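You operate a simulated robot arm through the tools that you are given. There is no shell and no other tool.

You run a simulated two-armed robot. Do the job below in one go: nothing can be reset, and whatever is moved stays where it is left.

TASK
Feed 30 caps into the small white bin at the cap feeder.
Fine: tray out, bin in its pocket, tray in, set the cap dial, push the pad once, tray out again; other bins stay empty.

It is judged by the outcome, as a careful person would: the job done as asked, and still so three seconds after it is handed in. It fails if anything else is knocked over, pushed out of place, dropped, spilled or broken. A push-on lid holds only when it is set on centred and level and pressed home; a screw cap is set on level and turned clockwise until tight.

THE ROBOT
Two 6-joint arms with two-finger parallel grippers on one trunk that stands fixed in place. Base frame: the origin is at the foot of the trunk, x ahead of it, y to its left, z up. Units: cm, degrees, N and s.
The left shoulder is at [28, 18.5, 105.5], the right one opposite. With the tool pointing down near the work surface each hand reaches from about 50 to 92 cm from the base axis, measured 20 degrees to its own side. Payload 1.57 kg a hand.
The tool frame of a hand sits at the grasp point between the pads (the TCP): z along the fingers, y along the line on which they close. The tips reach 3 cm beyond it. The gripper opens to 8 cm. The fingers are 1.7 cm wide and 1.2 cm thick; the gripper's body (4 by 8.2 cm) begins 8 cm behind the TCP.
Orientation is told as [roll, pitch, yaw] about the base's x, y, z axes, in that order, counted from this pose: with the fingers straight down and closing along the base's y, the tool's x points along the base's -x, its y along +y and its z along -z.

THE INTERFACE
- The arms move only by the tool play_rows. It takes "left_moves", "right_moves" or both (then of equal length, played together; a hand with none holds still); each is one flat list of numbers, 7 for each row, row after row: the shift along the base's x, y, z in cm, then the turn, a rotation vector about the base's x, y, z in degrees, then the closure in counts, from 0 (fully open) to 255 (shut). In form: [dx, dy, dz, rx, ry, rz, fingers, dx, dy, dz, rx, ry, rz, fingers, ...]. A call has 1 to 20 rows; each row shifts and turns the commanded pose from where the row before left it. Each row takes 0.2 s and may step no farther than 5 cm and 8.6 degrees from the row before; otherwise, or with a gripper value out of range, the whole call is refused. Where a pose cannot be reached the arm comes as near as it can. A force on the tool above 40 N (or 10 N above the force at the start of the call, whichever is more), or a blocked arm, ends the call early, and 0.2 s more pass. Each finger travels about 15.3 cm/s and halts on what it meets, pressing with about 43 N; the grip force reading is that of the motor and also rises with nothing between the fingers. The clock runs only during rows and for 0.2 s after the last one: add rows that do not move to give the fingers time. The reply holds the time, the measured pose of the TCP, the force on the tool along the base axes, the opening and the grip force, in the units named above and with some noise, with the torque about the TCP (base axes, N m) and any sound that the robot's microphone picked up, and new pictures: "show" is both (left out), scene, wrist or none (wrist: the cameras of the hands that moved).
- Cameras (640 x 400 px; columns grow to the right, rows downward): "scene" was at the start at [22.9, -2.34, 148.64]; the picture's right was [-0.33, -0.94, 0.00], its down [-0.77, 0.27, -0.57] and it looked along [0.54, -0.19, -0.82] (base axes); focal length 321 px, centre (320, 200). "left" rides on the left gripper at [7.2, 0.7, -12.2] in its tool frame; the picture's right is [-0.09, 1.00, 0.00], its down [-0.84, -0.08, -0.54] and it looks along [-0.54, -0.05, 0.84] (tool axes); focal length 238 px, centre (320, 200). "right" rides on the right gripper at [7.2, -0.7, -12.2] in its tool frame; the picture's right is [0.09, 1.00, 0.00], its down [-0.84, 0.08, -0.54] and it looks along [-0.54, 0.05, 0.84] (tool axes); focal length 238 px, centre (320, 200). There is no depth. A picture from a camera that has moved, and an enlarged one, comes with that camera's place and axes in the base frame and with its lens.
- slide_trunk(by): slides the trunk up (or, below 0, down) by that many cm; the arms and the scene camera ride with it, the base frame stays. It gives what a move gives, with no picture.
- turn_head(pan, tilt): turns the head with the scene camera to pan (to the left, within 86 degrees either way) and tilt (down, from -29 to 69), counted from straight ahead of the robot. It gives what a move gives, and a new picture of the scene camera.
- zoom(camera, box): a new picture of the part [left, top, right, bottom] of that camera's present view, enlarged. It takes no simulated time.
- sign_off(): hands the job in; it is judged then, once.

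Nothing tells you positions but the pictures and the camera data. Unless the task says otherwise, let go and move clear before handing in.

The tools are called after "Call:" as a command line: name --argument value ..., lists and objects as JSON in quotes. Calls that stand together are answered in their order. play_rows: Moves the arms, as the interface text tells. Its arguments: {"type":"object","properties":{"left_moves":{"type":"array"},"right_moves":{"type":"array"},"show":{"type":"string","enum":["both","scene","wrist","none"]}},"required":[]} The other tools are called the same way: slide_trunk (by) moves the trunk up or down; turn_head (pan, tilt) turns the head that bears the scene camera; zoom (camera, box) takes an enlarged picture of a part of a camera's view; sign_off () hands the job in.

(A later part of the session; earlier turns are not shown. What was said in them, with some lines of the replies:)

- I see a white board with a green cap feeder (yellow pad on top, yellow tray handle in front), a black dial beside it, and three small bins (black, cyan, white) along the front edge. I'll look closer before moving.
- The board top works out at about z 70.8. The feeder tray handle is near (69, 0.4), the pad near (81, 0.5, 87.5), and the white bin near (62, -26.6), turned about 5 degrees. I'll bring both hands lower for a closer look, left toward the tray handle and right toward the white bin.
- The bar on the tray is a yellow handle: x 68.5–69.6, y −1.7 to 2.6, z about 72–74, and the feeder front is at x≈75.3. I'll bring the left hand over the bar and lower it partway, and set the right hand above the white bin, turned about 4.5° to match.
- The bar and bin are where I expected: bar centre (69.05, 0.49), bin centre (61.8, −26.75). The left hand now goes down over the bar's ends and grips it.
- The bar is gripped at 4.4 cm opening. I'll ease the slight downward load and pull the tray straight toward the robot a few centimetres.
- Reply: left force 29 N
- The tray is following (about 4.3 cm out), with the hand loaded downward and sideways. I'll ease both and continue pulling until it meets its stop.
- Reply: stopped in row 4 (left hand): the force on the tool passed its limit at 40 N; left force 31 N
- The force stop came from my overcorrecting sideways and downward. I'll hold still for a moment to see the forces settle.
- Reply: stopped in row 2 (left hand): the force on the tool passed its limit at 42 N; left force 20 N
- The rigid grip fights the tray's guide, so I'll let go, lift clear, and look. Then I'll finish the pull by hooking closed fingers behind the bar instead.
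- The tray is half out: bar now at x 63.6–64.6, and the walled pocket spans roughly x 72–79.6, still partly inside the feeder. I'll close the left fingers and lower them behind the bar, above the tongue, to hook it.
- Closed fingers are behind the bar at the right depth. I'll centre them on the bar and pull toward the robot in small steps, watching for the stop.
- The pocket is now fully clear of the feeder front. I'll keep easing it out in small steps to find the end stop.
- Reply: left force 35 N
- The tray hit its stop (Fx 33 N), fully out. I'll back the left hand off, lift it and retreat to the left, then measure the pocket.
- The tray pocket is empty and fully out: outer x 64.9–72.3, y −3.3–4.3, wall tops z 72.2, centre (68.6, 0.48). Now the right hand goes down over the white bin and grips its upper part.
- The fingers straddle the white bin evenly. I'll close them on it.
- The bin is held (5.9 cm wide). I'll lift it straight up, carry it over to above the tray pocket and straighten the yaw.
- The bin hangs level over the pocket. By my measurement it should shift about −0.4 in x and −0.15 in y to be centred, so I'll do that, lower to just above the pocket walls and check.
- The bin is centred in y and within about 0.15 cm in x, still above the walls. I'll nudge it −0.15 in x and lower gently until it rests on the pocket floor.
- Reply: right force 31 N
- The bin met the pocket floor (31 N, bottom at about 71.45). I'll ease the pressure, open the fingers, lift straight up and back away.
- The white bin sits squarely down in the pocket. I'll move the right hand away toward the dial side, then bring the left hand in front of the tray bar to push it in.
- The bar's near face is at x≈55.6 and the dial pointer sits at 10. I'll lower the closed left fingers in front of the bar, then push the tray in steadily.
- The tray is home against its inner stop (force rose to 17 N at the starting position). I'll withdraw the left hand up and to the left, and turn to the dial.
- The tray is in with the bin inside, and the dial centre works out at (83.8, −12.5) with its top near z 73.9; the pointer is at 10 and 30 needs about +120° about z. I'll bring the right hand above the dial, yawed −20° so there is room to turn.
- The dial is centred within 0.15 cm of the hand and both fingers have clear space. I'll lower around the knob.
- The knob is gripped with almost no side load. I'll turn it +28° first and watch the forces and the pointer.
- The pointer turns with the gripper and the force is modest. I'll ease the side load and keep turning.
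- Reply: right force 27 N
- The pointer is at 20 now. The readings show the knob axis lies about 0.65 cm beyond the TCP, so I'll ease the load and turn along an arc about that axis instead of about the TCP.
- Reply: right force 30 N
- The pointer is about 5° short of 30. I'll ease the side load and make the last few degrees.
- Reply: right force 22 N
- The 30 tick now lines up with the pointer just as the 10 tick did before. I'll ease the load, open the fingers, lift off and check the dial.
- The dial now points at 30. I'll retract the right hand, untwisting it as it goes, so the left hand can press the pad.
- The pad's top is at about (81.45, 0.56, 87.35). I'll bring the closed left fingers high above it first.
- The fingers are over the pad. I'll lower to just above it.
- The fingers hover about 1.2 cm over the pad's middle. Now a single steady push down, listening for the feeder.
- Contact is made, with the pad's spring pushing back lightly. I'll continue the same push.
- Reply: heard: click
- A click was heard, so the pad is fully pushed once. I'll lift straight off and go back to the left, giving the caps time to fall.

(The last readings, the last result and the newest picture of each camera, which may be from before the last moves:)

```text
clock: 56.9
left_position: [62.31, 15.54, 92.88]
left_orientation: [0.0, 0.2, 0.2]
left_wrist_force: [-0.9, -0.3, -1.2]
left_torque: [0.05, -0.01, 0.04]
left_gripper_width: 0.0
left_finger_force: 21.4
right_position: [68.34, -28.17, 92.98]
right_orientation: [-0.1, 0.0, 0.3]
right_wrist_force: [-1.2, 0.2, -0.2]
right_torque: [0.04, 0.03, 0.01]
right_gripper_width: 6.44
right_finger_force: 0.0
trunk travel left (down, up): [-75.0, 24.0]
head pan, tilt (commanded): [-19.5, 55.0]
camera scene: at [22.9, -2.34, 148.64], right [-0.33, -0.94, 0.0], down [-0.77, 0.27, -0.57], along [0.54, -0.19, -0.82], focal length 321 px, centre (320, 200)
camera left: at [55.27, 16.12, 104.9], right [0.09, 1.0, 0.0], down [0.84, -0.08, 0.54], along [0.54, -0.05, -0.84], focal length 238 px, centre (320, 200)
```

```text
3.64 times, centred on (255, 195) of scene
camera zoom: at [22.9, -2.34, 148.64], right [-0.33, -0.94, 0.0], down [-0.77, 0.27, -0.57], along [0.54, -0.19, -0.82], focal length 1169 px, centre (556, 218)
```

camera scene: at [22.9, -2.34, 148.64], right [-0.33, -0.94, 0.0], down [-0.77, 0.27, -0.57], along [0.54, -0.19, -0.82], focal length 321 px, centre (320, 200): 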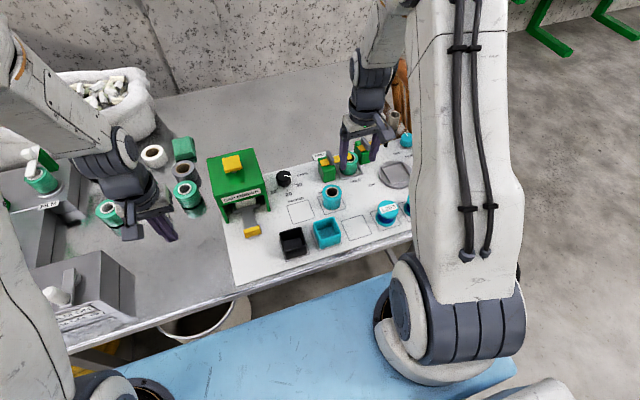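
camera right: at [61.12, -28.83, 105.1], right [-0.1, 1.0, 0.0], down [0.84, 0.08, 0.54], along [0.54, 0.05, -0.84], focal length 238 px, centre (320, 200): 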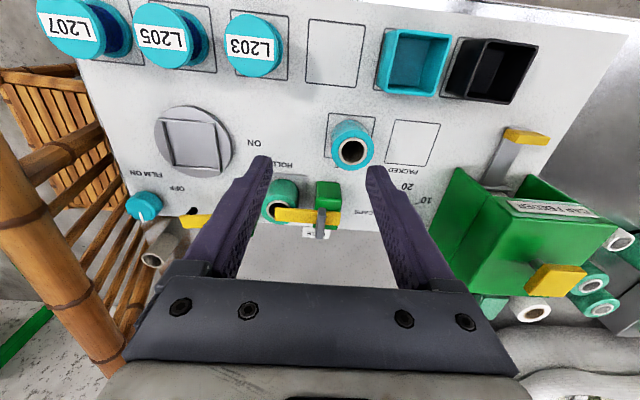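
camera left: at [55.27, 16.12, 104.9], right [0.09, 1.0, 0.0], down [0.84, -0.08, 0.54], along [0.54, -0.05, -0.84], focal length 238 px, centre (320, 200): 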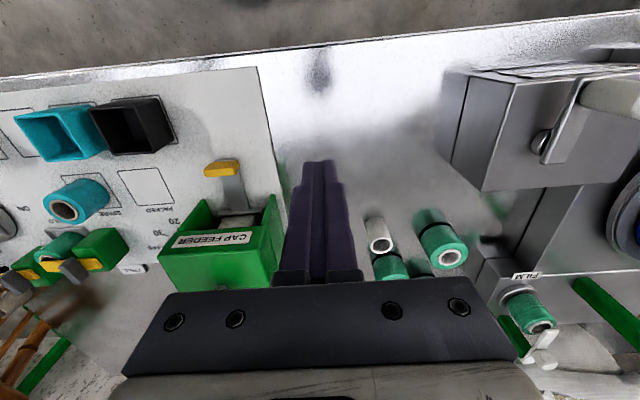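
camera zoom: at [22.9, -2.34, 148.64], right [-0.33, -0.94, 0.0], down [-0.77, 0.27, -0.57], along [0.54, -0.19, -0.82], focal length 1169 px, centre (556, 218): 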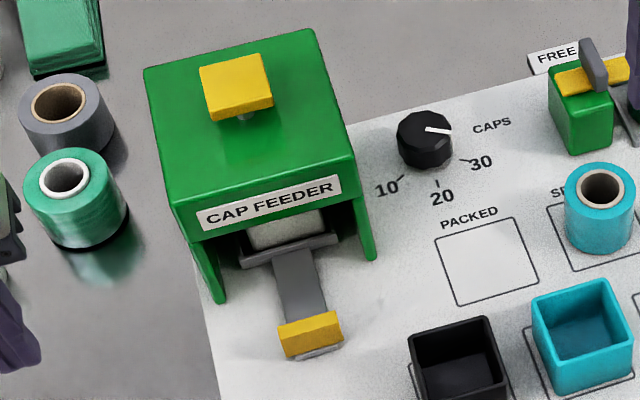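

The pad has sprung back, the bin is still in place under the feeder and the dial still reads 30. Now I'll bring the closed left fingers down behind the tray bar to pull it out.

Call:
play_rows --left_moves '[2.17, -3.77, -1, 0, 0, 0, 255, 2.17, -3.77, -1, 0, 0, 0, 255, 2.17, -3.77, -1, 0, 0, 0, 255, 2.17, -3.77, -1, 0, 0, 0, 255, 0, 0, -3, 0, 0, 0, 255, 0, 0, -3, 0, 0, 0, 255, 0, 0, 0, 0, 0, 0, 255]' --show "both"

Call:
zoom --camera "left" --box '[250, 110, 390, 230]'

```text
clock: 58.5
left_position: [70.67, 0.2, 82.89]
left_orientation: [0.0, 0.2, 0.3]
left_wrist_force: [0.3, -1.4, 0.3]
left_torque: [0.03, -0.02, 0.0]
left_gripper_width: 0.0
left_finger_force: 21.4
right_position: [68.38, -28.15, 92.98]
right_orientation: [0.1, 0.0, 0.3]
right_wrist_force: [-0.4, 0.3, -0.4]
right_torque: [-0.02, 0.01, 0.03]
right_gripper_width: 6.42
right_finger_force: 0.2
trunk travel left (down, up): [-75.0, 24.0]
head pan, tilt (commanded): [-19.5, 55.0]
camera scene: at [22.91, -2.35, 148.64], right [-0.33, -0.94, 0.0], down [-0.77, 0.27, -0.57], along [0.54, -0.19, -0.82], focal length 321 px, centre (320, 200)
camera left: at [63.52, 0.75, 95.02], right [0.09, 1.0, 0.0], down [0.84, -0.08, 0.54], along [0.54, -0.05, -0.84], focal length 238 px, centre (320, 200)
```

scene: 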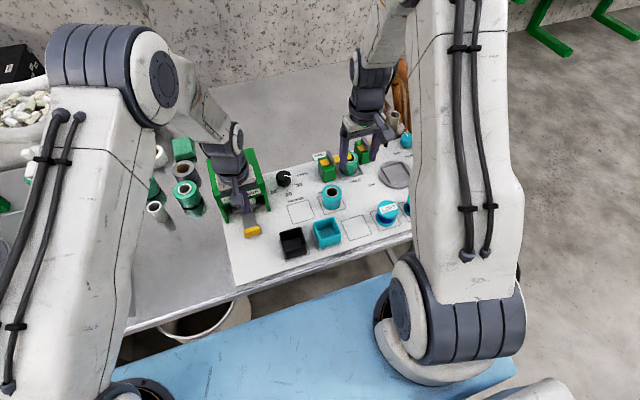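
left: 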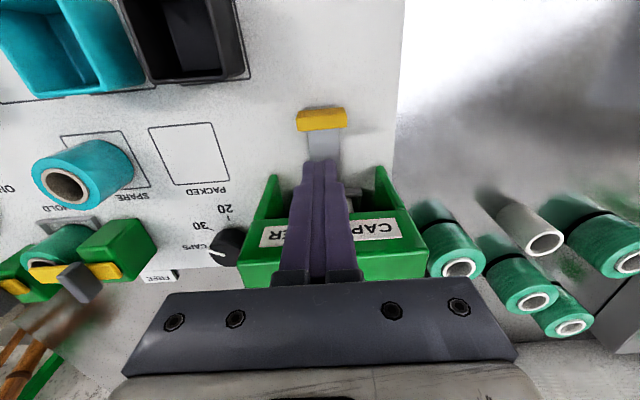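

```text
3.33 times, centred on (320, 170) of left
camera zoom: at [63.52, 0.75, 95.02], right [0.09, 1.0, 0.0], down [0.84, -0.08, 0.54], along [0.54, -0.05, -0.84], focal length 794 px, centre (320, 300)
```

zoom: 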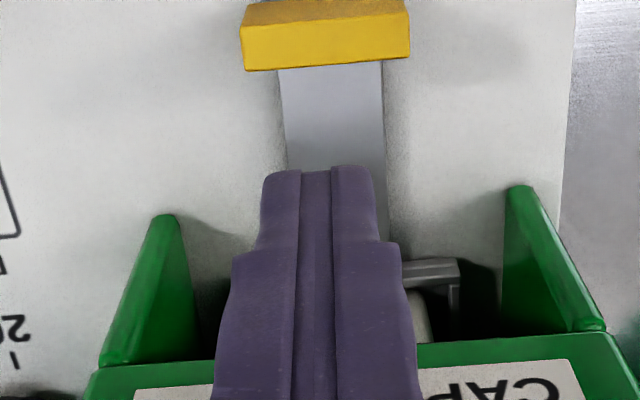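

Call:
play_rows --left_moves '[0.5, 0.2, 0, 0, 0, 0, 255, 0, 0, -3.2, 0, 0, 0, 255, 0, 0, -3.2, 0, 0, 0, 255, 0, 0, -1, 0, 0, 0, 255, 0, 0, 0, 0, 0, 0, 255]' --show "wrist"

Call:
zoom --camera "left" --box '[250, 110, 390, 230]'

Call:
zoom --camera "right" --box '[440, 100, 600, 260]'

```text
clock: 59.5
left_position: [71.61, 0.49, 76.09]
left_orientation: [-0.1, -0.3, 0.2]
left_wrist_force: [-7.2, 2.8, 21.0]
left_torque: [0.1, -1.27, 0.24]
left_gripper_width: 0.0
left_finger_force: 21.5
right_position: [68.34, -28.05, 93.16]
right_orientation: [0.0, 0.0, 0.5]
right_wrist_force: [0.4, 0.5, 1.1]
right_torque: [-0.02, 0.04, -0.02]
right_gripper_width: 6.45
right_finger_force: 0.0
trunk travel left (down, up): [-75.0, 24.0]
head pan, tilt (commanded): [-19.5, 55.0]
stopped in row 5 (left hand): the force on the tool passed its limit at 47 N (the readings are from after the stop); the commanded pose is now the measured one
camera left: at [64.38, 1.07, 88.13], right [0.09, 1.0, 0.0], down [0.83, -0.07, 0.55], along [0.54, -0.05, -0.84], focal length 238 px, centre (320, 200)
```

left: 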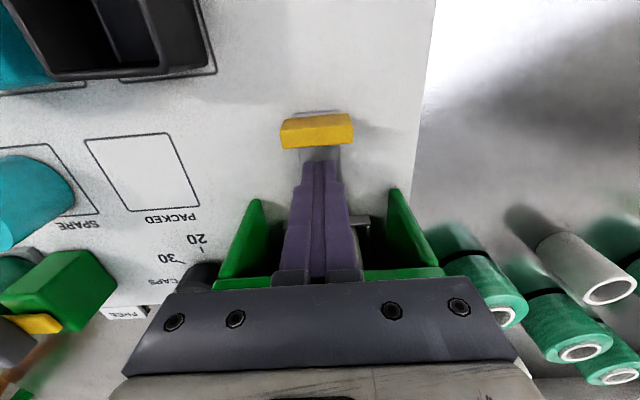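

```text
3.33 times, centred on (320, 170) of left
camera zoom: at [64.38, 1.07, 88.13], right [0.09, 1.0, 0.0], down [0.83, -0.07, 0.55], along [0.54, -0.05, -0.84], focal length 794 px, centre (320, 300)
```

zoom: 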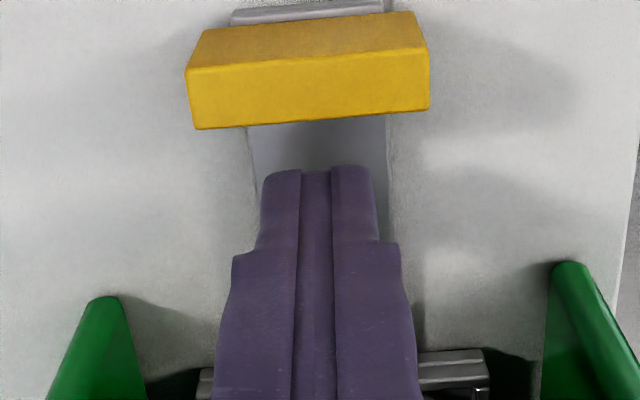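

```text
2.50 times, centred on (520, 180) of right
camera zoom: at [61.02, -28.81, 105.19], right [-0.1, 1.0, 0.0], down [0.84, 0.08, 0.54], along [0.54, 0.05, -0.84], focal length 596 px, centre (-180, 250)
```

zoom: 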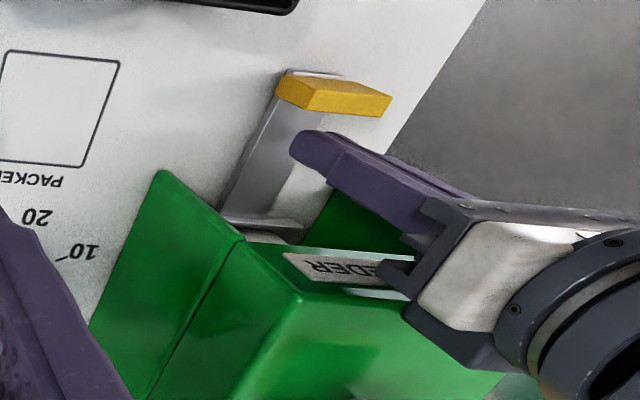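

The hand's body touched the feeder's front edge at this depth, so I stopped. I'll back off toward the robot slightly and up, away from the feeder, and check nothing shifted.

Call:
play_rows --left_moves '[-0.3, 0, 0.3, 0, 0, 0, 255, -0.3, 0, 0, 0, 0, 0, 255, 0, 0, 0, 0, 0, 0, 255]' --show "both"

Call:
zoom --camera "right" --box '[440, 100, 600, 260]'

Call:
zoom --camera "scene" --box '[195, 140, 315, 250]'

```text
clock: 60.4
left_position: [70.93, 0.46, 76.07]
left_orientation: [0.0, -0.1, 0.1]
left_wrist_force: [3.1, 0.3, 5.2]
left_torque: [-0.09, 0.06, 0.04]
left_gripper_width: 0.0
left_finger_force: 21.5
right_position: [68.3, -28.08, 92.95]
right_orientation: [0.0, 0.0, 0.3]
right_wrist_force: [1.2, -0.7, -0.7]
right_torque: [-0.02, 0.03, -0.01]
right_gripper_width: 6.39
right_finger_force: 0.0
trunk travel left (down, up): [-75.0, 24.0]
head pan, tilt (commanded): [-19.5, 55.0]
camera scene: at [22.9, -2.35, 148.63], right [-0.33, -0.94, 0.0], down [-0.77, 0.27, -0.57], along [0.54, -0.19, -0.82], focal length 321 px, centre (320, 200)
camera left: at [63.75, 1.15, 88.17], right [0.09, 1.0, 0.0], down [0.84, -0.08, 0.54], along [0.54, -0.05, -0.84], focal length 238 px, centre (320, 200)
```

scene: 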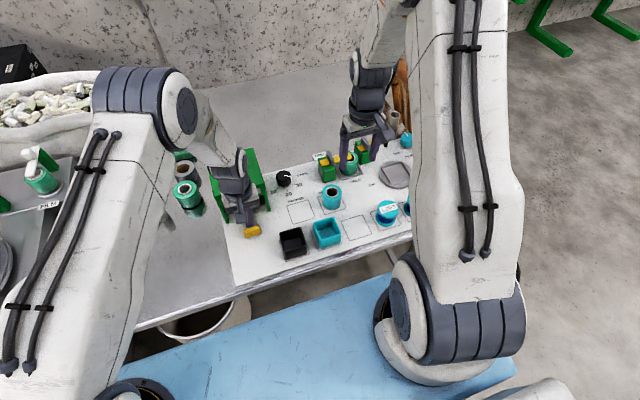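
left: 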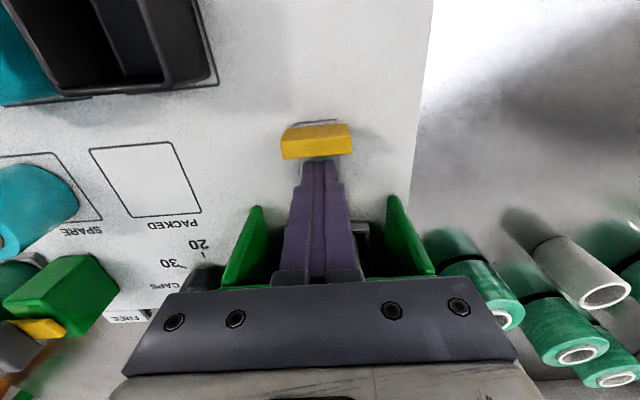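

```text
2.50 times, centred on (520, 180) of right
camera zoom: at [61.12, -28.84, 105.1], right [-0.1, 1.0, 0.0], down [0.84, 0.08, 0.54], along [0.54, 0.05, -0.84], focal length 596 px, centre (-180, 250)
```

zoom: 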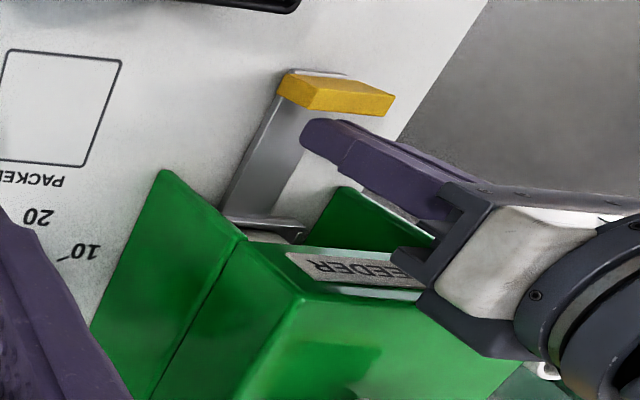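

```text
3.64 times, centred on (255, 195) of scene
camera zoom: at [22.9, -2.35, 148.63], right [-0.33, -0.94, 0.0], down [-0.77, 0.27, -0.57], along [0.54, -0.19, -0.82], focal length 1169 px, centre (556, 218)
```

zoom: 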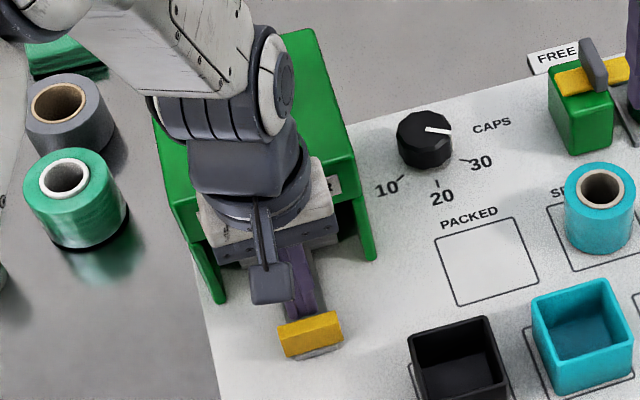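

Call:
play_rows --left_moves '[0, 0, 0.2, 0, 0, 0, 255, 0, 0, 0, 0, 0, 0, 255]' --show "none"

```text
clock: 61.0
left_position: [70.98, 0.56, 76.1]
left_orientation: [0.0, 0.1, 0.2]
left_wrist_force: [-0.1, 0.4, -0.7]
left_torque: [-0.02, 0.0, 0.02]
left_gripper_width: 0.0
left_finger_force: 21.4
right_position: [68.39, -28.02, 92.95]
right_orientation: [0.0, 0.0, 0.3]
right_wrist_force: [0.9, 0.7, -0.6]
right_torque: [0.03, -0.01, -0.03]
right_gripper_width: 6.41
right_finger_force: 0.1
trunk travel left (down, up): [-75.0, 24.0]
head pan, tilt (commanded): [-19.5, 55.0]
```

The hand is free again and nothing moved. I'll ease back and down behind the bar, then pull the tray out steadily.

Call:
play_rows --left_moves '[-0.25, 0, -0.3, 0, 0, 0, 255, -0.25, 0, -0.2, 0, 0, 0, 255, -0.4, 0, 0, 0, 0, 0, 255, -0.5, 0, 0, 0, 0, 0, 255, -0.6, 0, 0, 0, 0, 0, 255, -0.7, 0, 0, 0, 0, 0, 255]' --show "wrist"

Call:
zoom --camera "right" --box '[440, 100, 600, 260]'

```text
clock: 62.4
left_position: [68.28, 0.5, 75.85]
left_orientation: [0.1, -0.1, 0.2]
left_wrist_force: [0.5, 0.3, 0.6]
left_torque: [0.01, -0.02, 0.02]
left_gripper_width: 0.0
left_finger_force: 21.4
right_position: [68.48, -28.11, 93.03]
right_orientation: [-0.1, 0.0, 0.3]
right_wrist_force: [0.7, -0.3, -0.3]
right_torque: [0.01, -0.01, 0.02]
right_gripper_width: 6.42
right_finger_force: 0.0
trunk travel left (down, up): [-75.0, 24.0]
head pan, tilt (commanded): [-19.5, 55.0]
camera left: at [61.02, 1.01, 87.98], right [0.09, 1.0, 0.0], down [0.84, -0.08, 0.54], along [0.54, -0.05, -0.84], focal length 238 px, centre (320, 200)
```

left: 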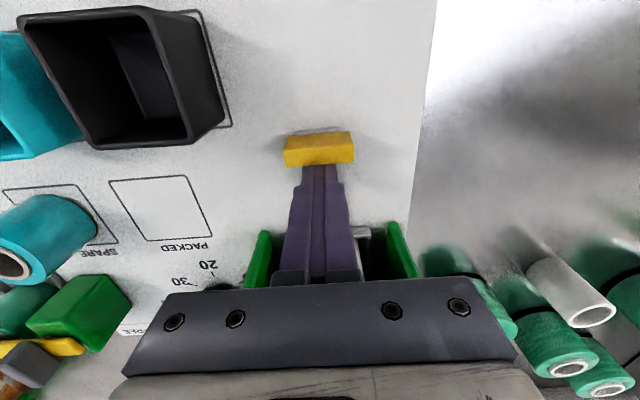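

```text
2.50 times, centred on (520, 180) of right
camera zoom: at [61.12, -28.84, 105.1], right [-0.1, 1.0, 0.0], down [0.84, 0.08, 0.54], along [0.54, 0.05, -0.84], focal length 596 px, centre (-180, 250)
```

zoom: 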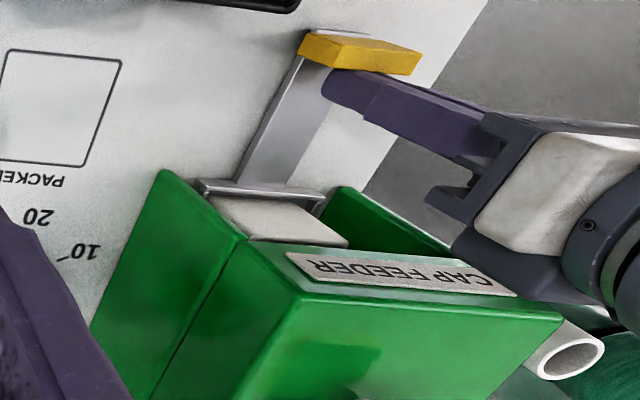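

The tray is coming out smoothly with the bin riding in it. I'll continue pulling.

Call:
play_rows --left_moves '[-0.7, 0, -0.1, 0, 0, 0, 255, -0.7, 0, -0.1, 0, 0, 0, 255, -0.7, 0, 0, 0, 0, 0, 255, -0.7, 0, 0, 0, 0, 0, 255, -0.7, 0, 0, 0, 0, 0, 255, -0.7, 0, 0, 0, 0, 0, 255, -0.7, 0, 0, 0, 0, 0, 255, -0.7, 0, 0, 0, 0, 0, 255, -0.7, 0, 0, 0, 0, 0, 255, -0.7, 0, 0, 0, 0, 0, 255]' --show "wrist"

Call:
zoom --camera "right" --box '[440, 60, 600, 220]'

```text
clock: 64.5
left_position: [61.3, 0.58, 75.61]
left_orientation: [-0.1, -0.1, 0.1]
left_wrist_force: [-0.8, 0.7, -0.4]
left_torque: [-0.01, 0.01, 0.01]
left_gripper_width: 0.0
left_finger_force: 21.4
right_position: [68.5, -28.01, 93.09]
right_orientation: [0.0, 0.0, 0.2]
right_wrist_force: [-0.1, -0.2, -0.2]
right_torque: [-0.04, 0.02, 0.02]
right_gripper_width: 6.43
right_finger_force: 0.1
trunk travel left (down, up): [-75.0, 24.0]
head pan, tilt (commanded): [-19.5, 55.0]
camera left: at [54.14, 1.11, 87.66], right [0.09, 1.0, 0.0], down [0.84, -0.08, 0.54], along [0.54, -0.05, -0.84], focal length 238 px, centre (320, 200)
```

left: 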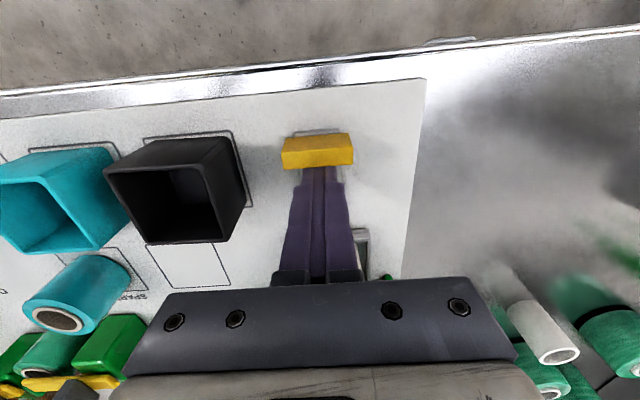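

```text
2.50 times, centred on (520, 140) of right
camera zoom: at [61.12, -28.84, 105.1], right [-0.1, 1.0, 0.0], down [0.84, 0.08, 0.54], along [0.54, 0.05, -0.84], focal length 596 px, centre (-180, 350)
```

zoom: 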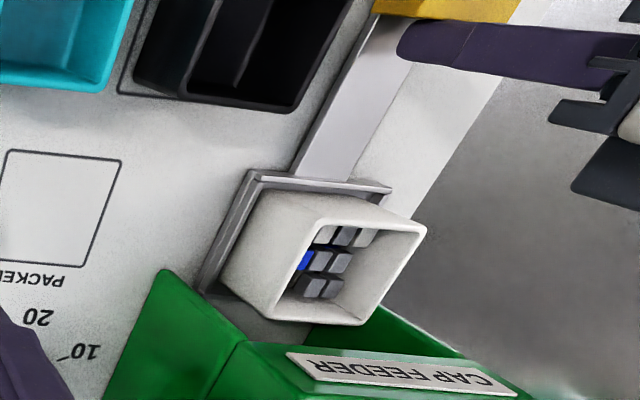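

The bin is coming out with caps in it. I'll finish the pull to the stop in smaller steps.

Call:
play_rows --left_moves '[-0.6, 0, 0, 0, 0, 0, 255, -0.6, 0, 0, 0, 0, 0, 255, -0.6, 0, 0, 0, 0, 0, 255, -0.5, 0, 0, 0, 0, 0, 255, -0.4, 0, 0, 0, 0, 0, 255, -0.3, 0, 0, 0, 0, 0, 255, -0.3, 0, 0, 0, 0, 0, 255, -0.25, 0, 0, 0, 0, 0, 255, -0.2, 0, 0, 0, 0, 0, 255]' --show "wrist"

```text
clock: 66.5
left_position: [57.53, 0.4, 75.63]
left_orientation: [-0.1, -0.1, 0.1]
left_wrist_force: [0.6, -0.3, 0.0]
left_torque: [0.02, -0.01, -0.03]
left_gripper_width: 0.01
left_finger_force: 21.4
right_position: [68.31, -28.18, 92.95]
right_orientation: [-0.1, 0.0, 0.3]
right_wrist_force: [-0.5, 0.4, 0.3]
right_torque: [0.0, 0.0, -0.02]
right_gripper_width: 6.43
right_finger_force: 0.0
trunk travel left (down, up): [-75.0, 24.0]
head pan, tilt (commanded): [-19.5, 55.0]
camera left: at [50.31, 1.07, 87.66], right [0.09, 1.0, 0.0], down [0.84, -0.08, 0.54], along [0.54, -0.05, -0.84], focal length 238 px, centre (320, 200)
```

left: 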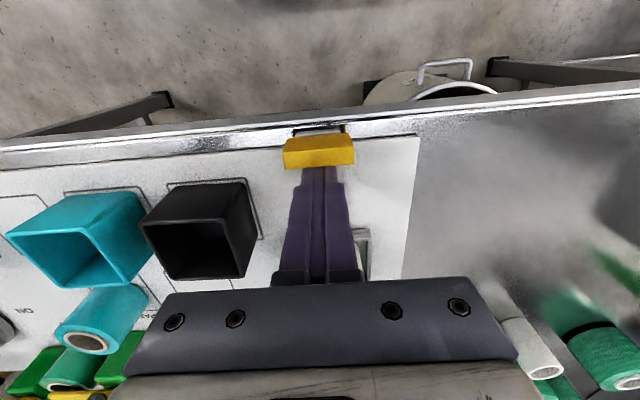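

Call:
play_rows --left_moves '[-0.2, 0, 0, 0, 0, 0, 255, -0.15, 0, 0, 0, 0, 0, 255]' --show "none"

```text
clock: 67.2
left_position: [57.57, 0.52, 75.74]
left_orientation: [-0.2, -0.3, 0.3]
left_wrist_force: [11.7, 1.6, -2.9]
left_torque: [-0.06, -0.23, -0.03]
left_gripper_width: 0.0
left_finger_force: 21.2
right_position: [68.36, -28.12, 92.94]
right_orientation: [0.0, -0.1, 0.4]
right_wrist_force: [-0.6, 0.4, 0.3]
right_torque: [0.01, 0.03, 0.01]
right_gripper_width: 6.42
right_finger_force: 0.1
trunk travel left (down, up): [-75.0, 24.0]
head pan, tilt (commanded): [-19.5, 55.0]
```

The tray is at its outer stop again. I'll back off the bar, lift, and move the left hand clear to the left, then inspect.

Call:
play_rows --left_moves '[0.6, 0, 0, 0, 0, 0, 255, 0.4, 0, 1, 0, 0, 0, 255, 0, 0, 4, 0, 0, 0, 255, 0, 0, 4, 0, 0, 0, 255, 0, 0, 4, 0, 0, 0, 255, 0, 4.5, 1, 0, 0, 0, 255, 0, 4.5, 1, 0, 0, 0, 255, 0, 4.5, 0, 0, 0, 0, 255, 0, 4.5, 0, 0, 0, 0, 255, 0, 0, 0, 0, 0, 0, 255]' --show "both"

Call:
zoom --camera "scene" --box '[200, 140, 340, 280]'

Call:
zoom --camera "scene" --box '[230, 205, 290, 255]'

Call:
zoom --camera "right" --box '[380, 20, 560, 200]'

```text
clock: 69.3
left_position: [58.28, 18.23, 90.48]
left_orientation: [0.0, 0.0, 0.1]
left_wrist_force: [0.6, -0.5, -0.1]
left_torque: [0.02, -0.02, -0.06]
left_gripper_width: 0.0
left_finger_force: 21.9
right_position: [68.37, -28.22, 93.1]
right_orientation: [0.1, 0.0, 0.3]
right_wrist_force: [0.0, -0.7, -0.1]
right_torque: [-0.02, 0.02, 0.01]
right_gripper_width: 6.42
right_finger_force: 0.1
trunk travel left (down, up): [-75.0, 24.0]
head pan, tilt (commanded): [-19.5, 55.0]
camera scene: at [22.9, -2.32, 148.64], right [-0.33, -0.94, 0.0], down [-0.77, 0.27, -0.57], along [0.54, -0.19, -0.82], focal length 321 px, centre (320, 200)
camera left: at [51.01, 18.83, 102.43], right [0.09, 1.0, 0.0], down [0.84, -0.08, 0.54], along [0.54, -0.05, -0.84], focal length 238 px, centre (320, 200)
```

scene: 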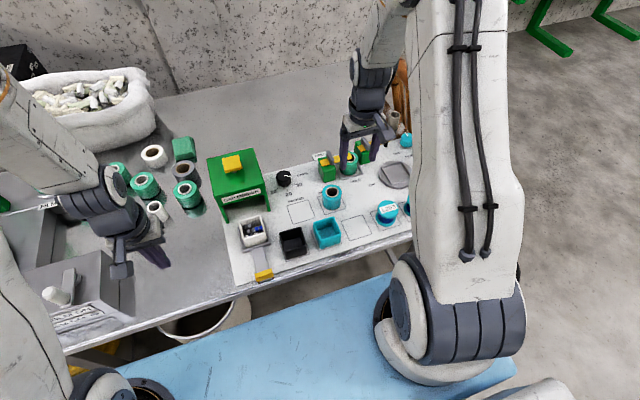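
left: 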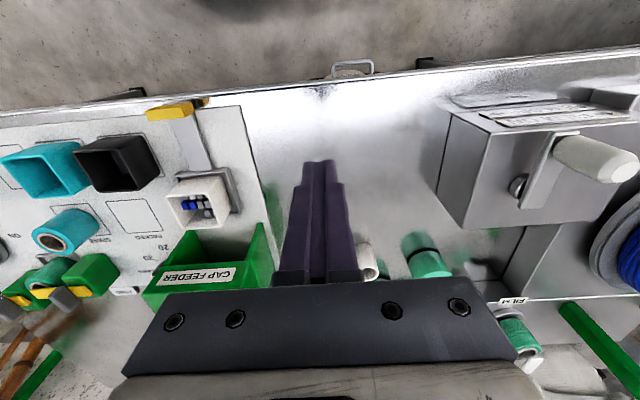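

```text
2.86 times, centred on (270, 210) of scene
camera zoom: at [22.9, -2.32, 148.64], right [-0.33, -0.94, 0.0], down [-0.77, 0.27, -0.57], along [0.54, -0.19, -0.82], focal length 918 px, centre (463, 171)
```

zoom: 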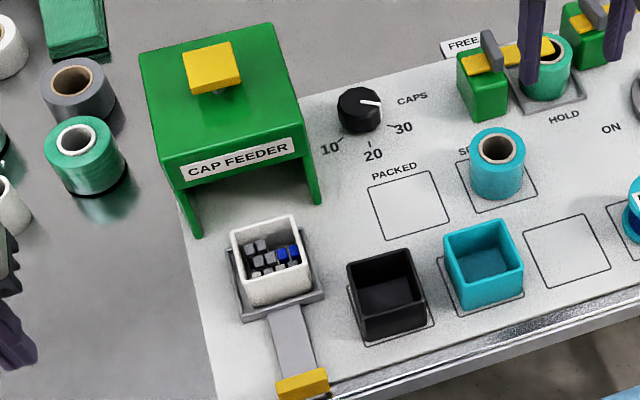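

```text
8.00 times, centred on (260, 230) of scene
camera zoom: at [22.9, -2.32, 148.64], right [-0.33, -0.94, 0.0], down [-0.77, 0.27, -0.57], along [0.54, -0.19, -0.82], focal length 2571 px, centre (800, -40)
```

zoom: 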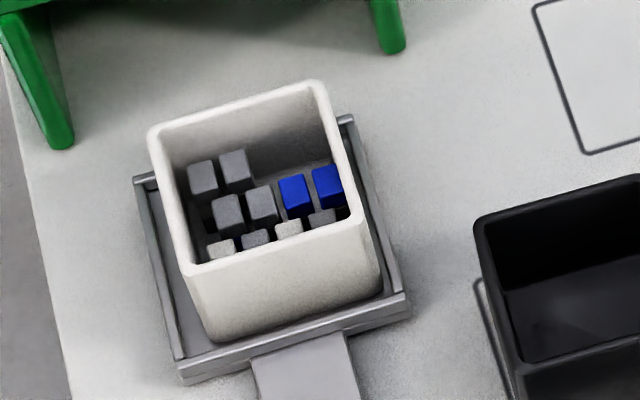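

```text
2.22 times, centred on (470, 110) of right
camera zoom: at [61.12, -28.82, 105.1], right [-0.1, 1.0, 0.0], down [0.84, 0.08, 0.54], along [0.54, 0.05, -0.84], focal length 530 px, centre (-13, 400)
```

zoom: 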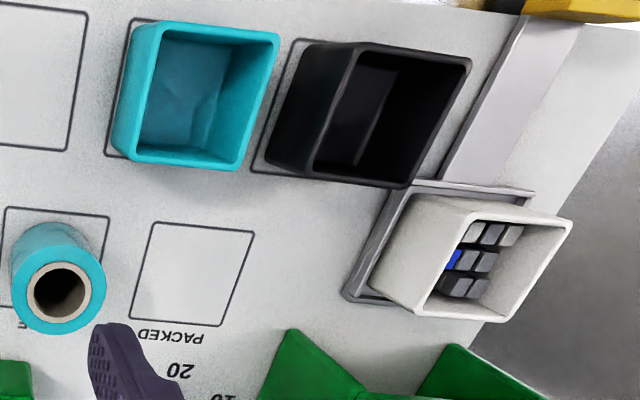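

Call:
zoom --camera "left" --box '[150, 160, 250, 240]'

Call:
zoom --camera "scene" --box '[265, 160, 305, 195]'

Call:
zoom --camera "scene" --box '[280, 120, 440, 260]'

```text
5.00 times, centred on (200, 200) of left
camera zoom: at [51.01, 18.83, 102.43], right [0.09, 1.0, 0.0], down [0.84, -0.08, 0.54], along [0.54, -0.05, -0.84], focal length 1192 px, centre (920, 200)
```

zoom: 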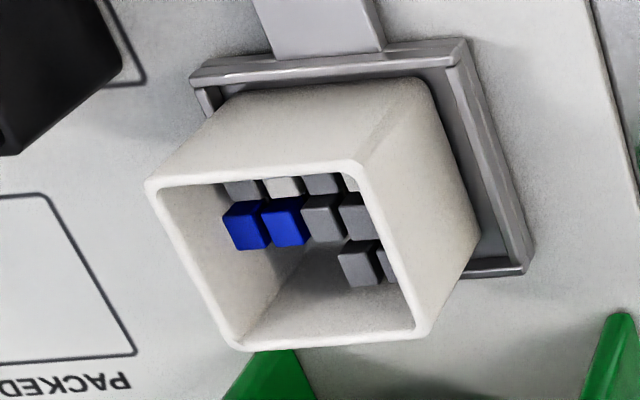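

```text
11.43 times, centred on (285, 178) of scene
camera zoom: at [22.9, -2.32, 148.64], right [-0.33, -0.94, 0.0], down [-0.77, 0.27, -0.57], along [0.54, -0.19, -0.82], focal length 3673 px, centre (720, 457)
```

zoom: 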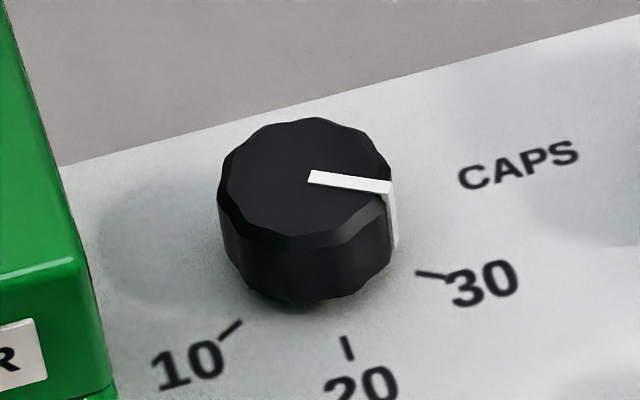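

```text
2.86 times, centred on (360, 190) of scene
camera zoom: at [22.9, -2.32, 148.64], right [-0.33, -0.94, 0.0], down [-0.77, 0.27, -0.57], along [0.54, -0.19, -0.82], focal length 918 px, centre (206, 229)
```

zoom: 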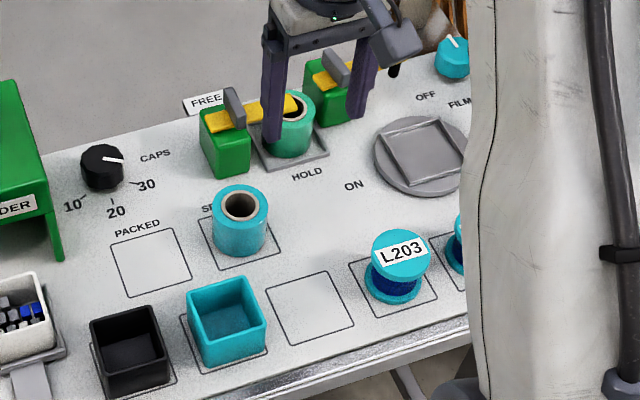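

The tray is out with caps in the white bin, the other bins are empty, and the dial reads 30. I want to see the contents properly, so I'll swing the right hand's camera over the bin, tilted to look straight down from well above it.

Call:
play_rows --right_moves '[-0.2, 4.1, 0, 0, 4.2, 0, 0, -0.2, 4.1, 0, 0, 4.2, 0, 0, -0.2, 4.1, -0.3, 0, 4.2, 0, 0, -0.2, 4.1, -0.3, 0, 4.2, 0, 0, -0.2, 4.1, -0.5, 0, 4.2, 0, 0, -0.2, 4.1, -0.5, 0, 4.2, 0, 0, -0.2, 4.1, -0.5, 0, 4.2, 0, 0, 0, 0, 0, 0, 0, 0, 0]' --show "both"

```text
clock: 71.2
left_position: [58.23, 18.22, 90.28]
left_orientation: [0.0, -0.1, 0.0]
left_wrist_force: [0.3, -0.4, 0.1]
left_torque: [-0.01, 0.03, 0.01]
left_gripper_width: 0.0
left_finger_force: 21.3
right_position: [67.17, 0.69, 90.62]
right_orientation: [0.0, 29.5, 0.4]
right_wrist_force: [-0.3, 0.3, 0.0]
right_torque: [0.0, -0.02, 0.0]
right_gripper_width: 8.02
right_finger_force: 0.1
trunk travel left (down, up): [-75.0, 24.0]
head pan, tilt (commanded): [-19.5, 55.0]
camera scene: at [22.91, -2.31, 148.64], right [-0.33, -0.94, 0.0], down [-0.77, 0.27, -0.57], along [0.54, -0.19, -0.82], focal length 321 px, centre (320, 200)
camera right: at [66.89, -0.04, 104.77], right [-0.08, 1.0, 0.05], down [0.99, 0.08, 0.06], along [0.06, 0.05, -1.0], focal length 238 px, centre (320, 200)
```

scene: 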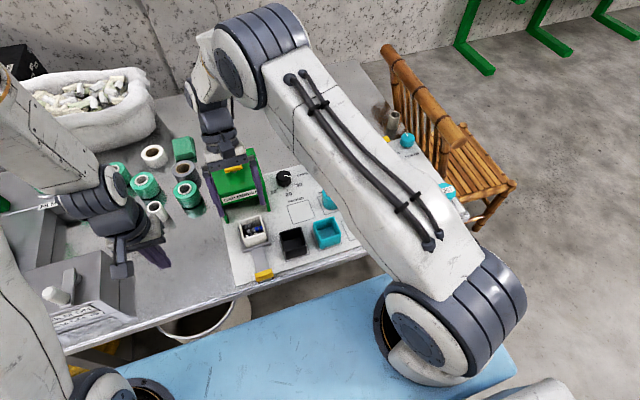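
right: 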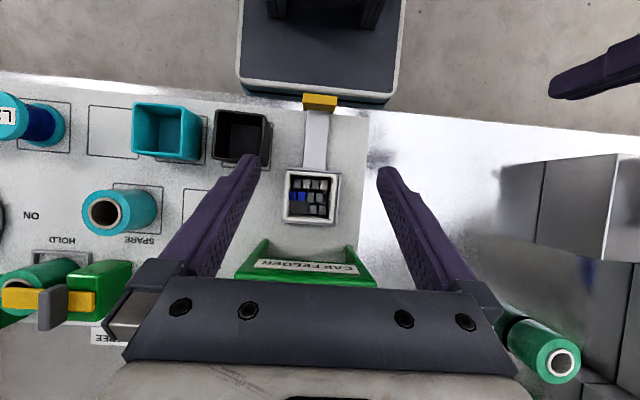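

Call:
zoom --camera "right" --box '[275, 160, 350, 235]'

Call:
zoom --camera "right" --box '[100, 80, 380, 290]'

```text
5.33 times, centred on (312, 198) of right
camera zoom: at [66.89, -0.04, 104.77], right [-0.08, 1.0, 0.05], down [0.99, 0.08, 0.06], along [0.06, 0.05, -1.0], focal length 1271 px, centre (360, 213)
```

zoom: 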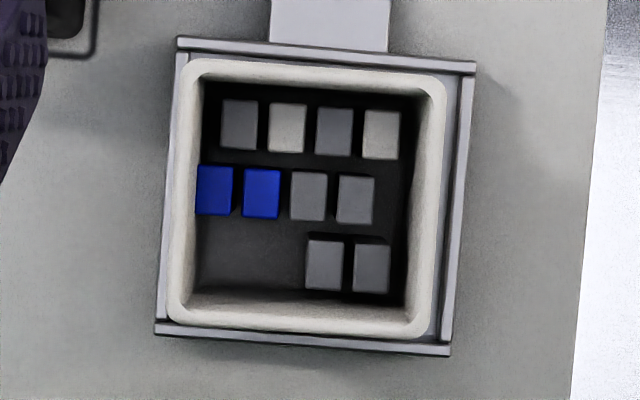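

```text
1.90 times, centred on (240, 185) of right
camera zoom: at [66.89, -0.04, 104.77], right [-0.08, 1.0, 0.05], down [0.99, 0.08, 0.06], along [0.06, 0.05, -1.0], focal length 454 px, centre (472, 229)
```

zoom: 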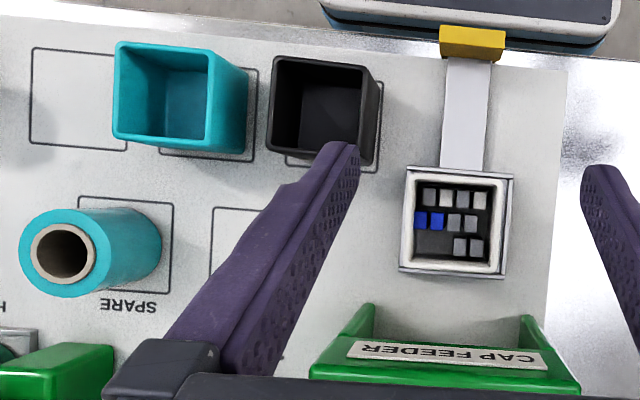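

Call:
zoom --camera "scene" --box '[236, 212, 276, 242]'

Call:
zoom --camera "left" --box '[170, 180, 230, 230]'

Call:
zoom --camera "right" --box '[285, 170, 340, 225]'

```text
13.33 times, centred on (256, 227) of scene
camera zoom: at [22.91, -2.31, 148.64], right [-0.33, -0.94, 0.0], down [-0.77, 0.27, -0.57], along [0.54, -0.19, -0.82], focal length 4286 px, centre (1173, -160)
```

zoom: 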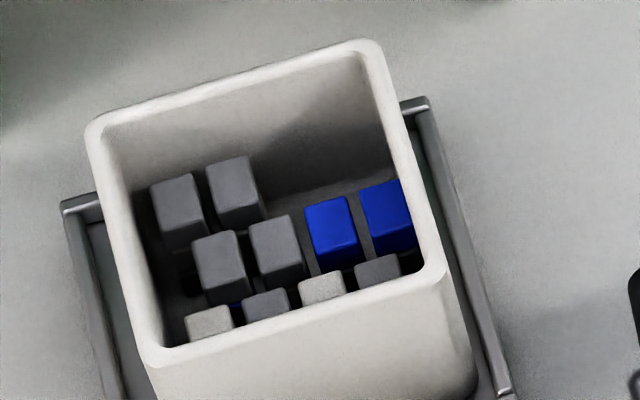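

```text
8.00 times, centred on (200, 205) of left
camera zoom: at [51.02, 18.79, 102.42], right [0.09, 1.0, 0.0], down [0.84, -0.08, 0.54], along [0.54, -0.05, -0.84], focal length 1907 px, centre (1280, 160)
```

zoom: 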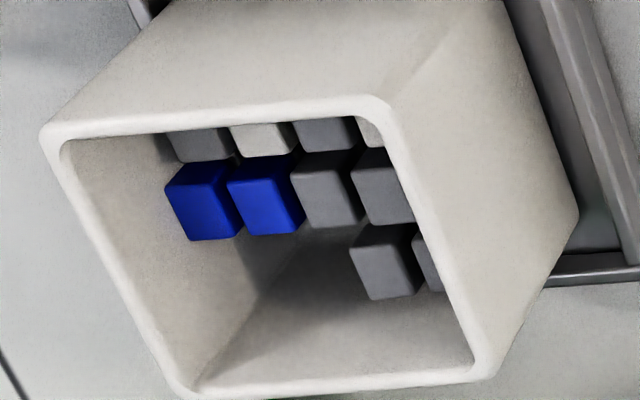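

```text
7.27 times, centred on (312, 198) of right
camera zoom: at [66.89, -0.04, 104.77], right [-0.08, 1.0, 0.05], down [0.99, 0.08, 0.06], along [0.06, 0.05, -1.0], focal length 1734 px, centre (374, 218)
```

zoom: 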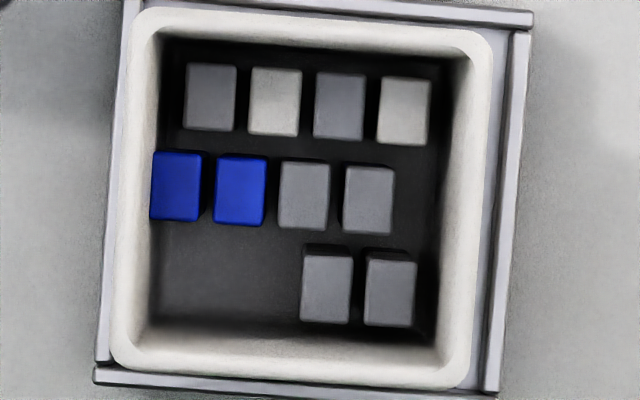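

Cap tops sit about three layers high (ten per layer, with a blue cap showing beneath the top layer), which fits 30 caps. The tray is out, the bin is seated, and the black and cyan bins are empty. I'll draw the right hand back clear and take a last look.

Call:
play_rows --right_moves '[0.2, -4.1, 0.5, 0, -4.2, 0, 0, 0.2, -4.1, 0.5, 0, -4.2, 0, 0, 0.2, -4.1, 0.5, 0, -4.2, 0, 0, 0.2, -4.1, 0.3, 0, -4.2, 0, 0, 0.2, -4.1, 0.3, 0, -4.2, 0, 0, 0.2, -4.1, 0, 0, -4.2, 0, 0, 0.2, -4.1, 0, 0, -4.2, 0, 0, -2, -3, 1, 0, 0, 0, 0, 0, 0, 0, 0, 0, 0, 0]' --left_moves '[0, 0, 0, 0, 0, 0, 255, 0, 0, 0, 0, 0, 0, 255, 0, 0, 0, 0, 0, 0, 255, 0, 0, 0, 0, 0, 0, 255, 0, 0, 1, 0, 0, 0, 255, 0, 1, 1, 0, 0, 0, 255, 0, 0, 0, 0, 0, 0, 255, 0, 0, 0, 0, 0, 0, 255, 0, 0, 0, 0, 0, 0, 255]' --show "both"

Call:
zoom --camera "scene" --box '[80, 120, 440, 300]'

```text
clock: 73.2
left_position: [58.28, 19.26, 92.38]
left_orientation: [0.0, -0.1, 0.1]
left_wrist_force: [-0.3, 0.6, 0.3]
left_torque: [0.02, 0.0, 0.02]
left_gripper_width: 0.0
left_finger_force: 21.5
right_position: [66.37, -31.41, 94.14]
right_orientation: [0.0, 0.1, 0.3]
right_wrist_force: [-1.3, 0.8, -0.8]
right_torque: [-0.01, 0.02, -0.03]
right_gripper_width: 8.02
right_finger_force: 0.0
trunk travel left (down, up): [-75.0, 24.0]
head pan, tilt (commanded): [-19.5, 55.0]
camera scene: at [22.88, -2.35, 148.64], right [-0.33, -0.94, 0.0], down [-0.77, 0.27, -0.57], along [0.54, -0.19, -0.82], focal length 321 px, centre (320, 200)
camera right: at [59.07, -32.18, 106.26], right [-0.1, 1.0, 0.0], down [0.84, 0.08, 0.54], along [0.54, 0.05, -0.84], focal length 238 px, centre (320, 200)
camera left: at [51.08, 19.88, 104.47], right [0.09, 1.0, 0.0], down [0.84, -0.08, 0.54], along [0.54, -0.05, -0.84], focal length 238 px, centre (320, 200)
```

scene: 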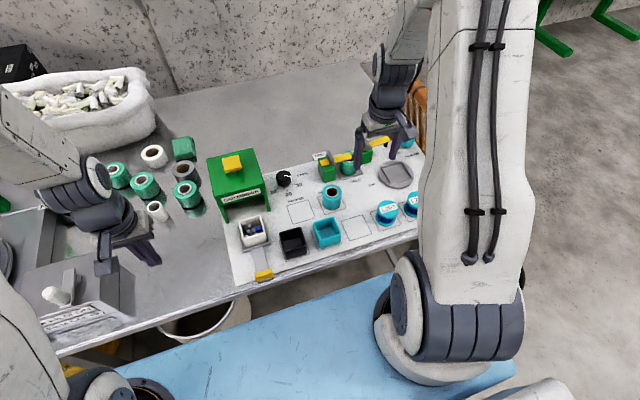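
right: 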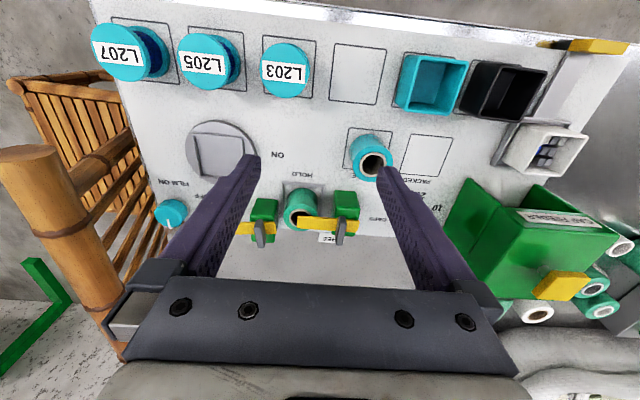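
left: 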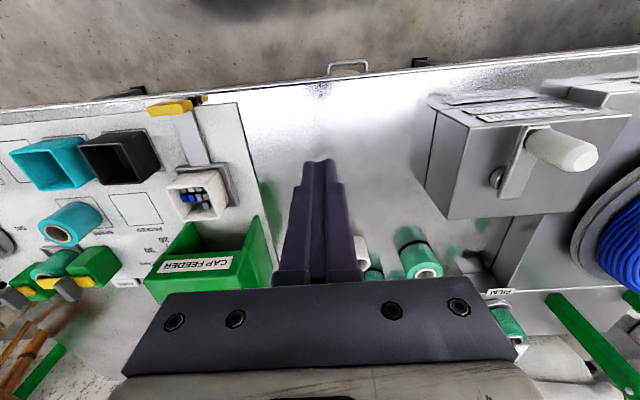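

```text
1.78 times, centred on (260, 210) of scene
camera zoom: at [22.88, -2.35, 148.64], right [-0.33, -0.94, 0.0], down [-0.77, 0.27, -0.57], along [0.54, -0.19, -0.82], focal length 571 px, centre (427, 182)
```

zoom: 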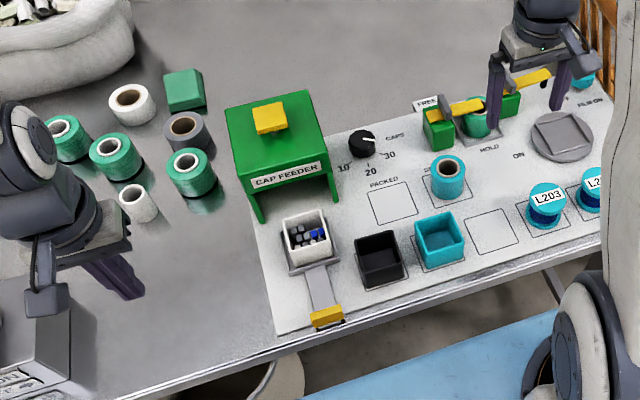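

The white bin sits filled in the pulled-out tray, with the dial at 30 and one pad push made. The other bins are empty, nothing else looks disturbed and both hands are clear, so I'm handing the job in.

Call:
sign_off

```text
The job is handed in.
```

The white bin is filled and sitting in the pulled-out tray at the cap feeder. The dial reads 30 and I pushed the pad once, with one click heard.

- **Cap count:** I could only count the ten caps on top. They sit about three layers high, and a lower layer showed through a gap, which fits 30. The feeder gave no readout to confirm it.
- **Other bins:** The black and cyan bins are empty and where they were.
- **Contact with the feeder:** While lowering the left hand for the last tray pull, its body bumped the feeder's front edge and the force limit stopped it. I backed off, and the feeder looked unmoved afterwards.

Both hands are clear and hold nothing. Nothing else looked disturbed in the last pictures.
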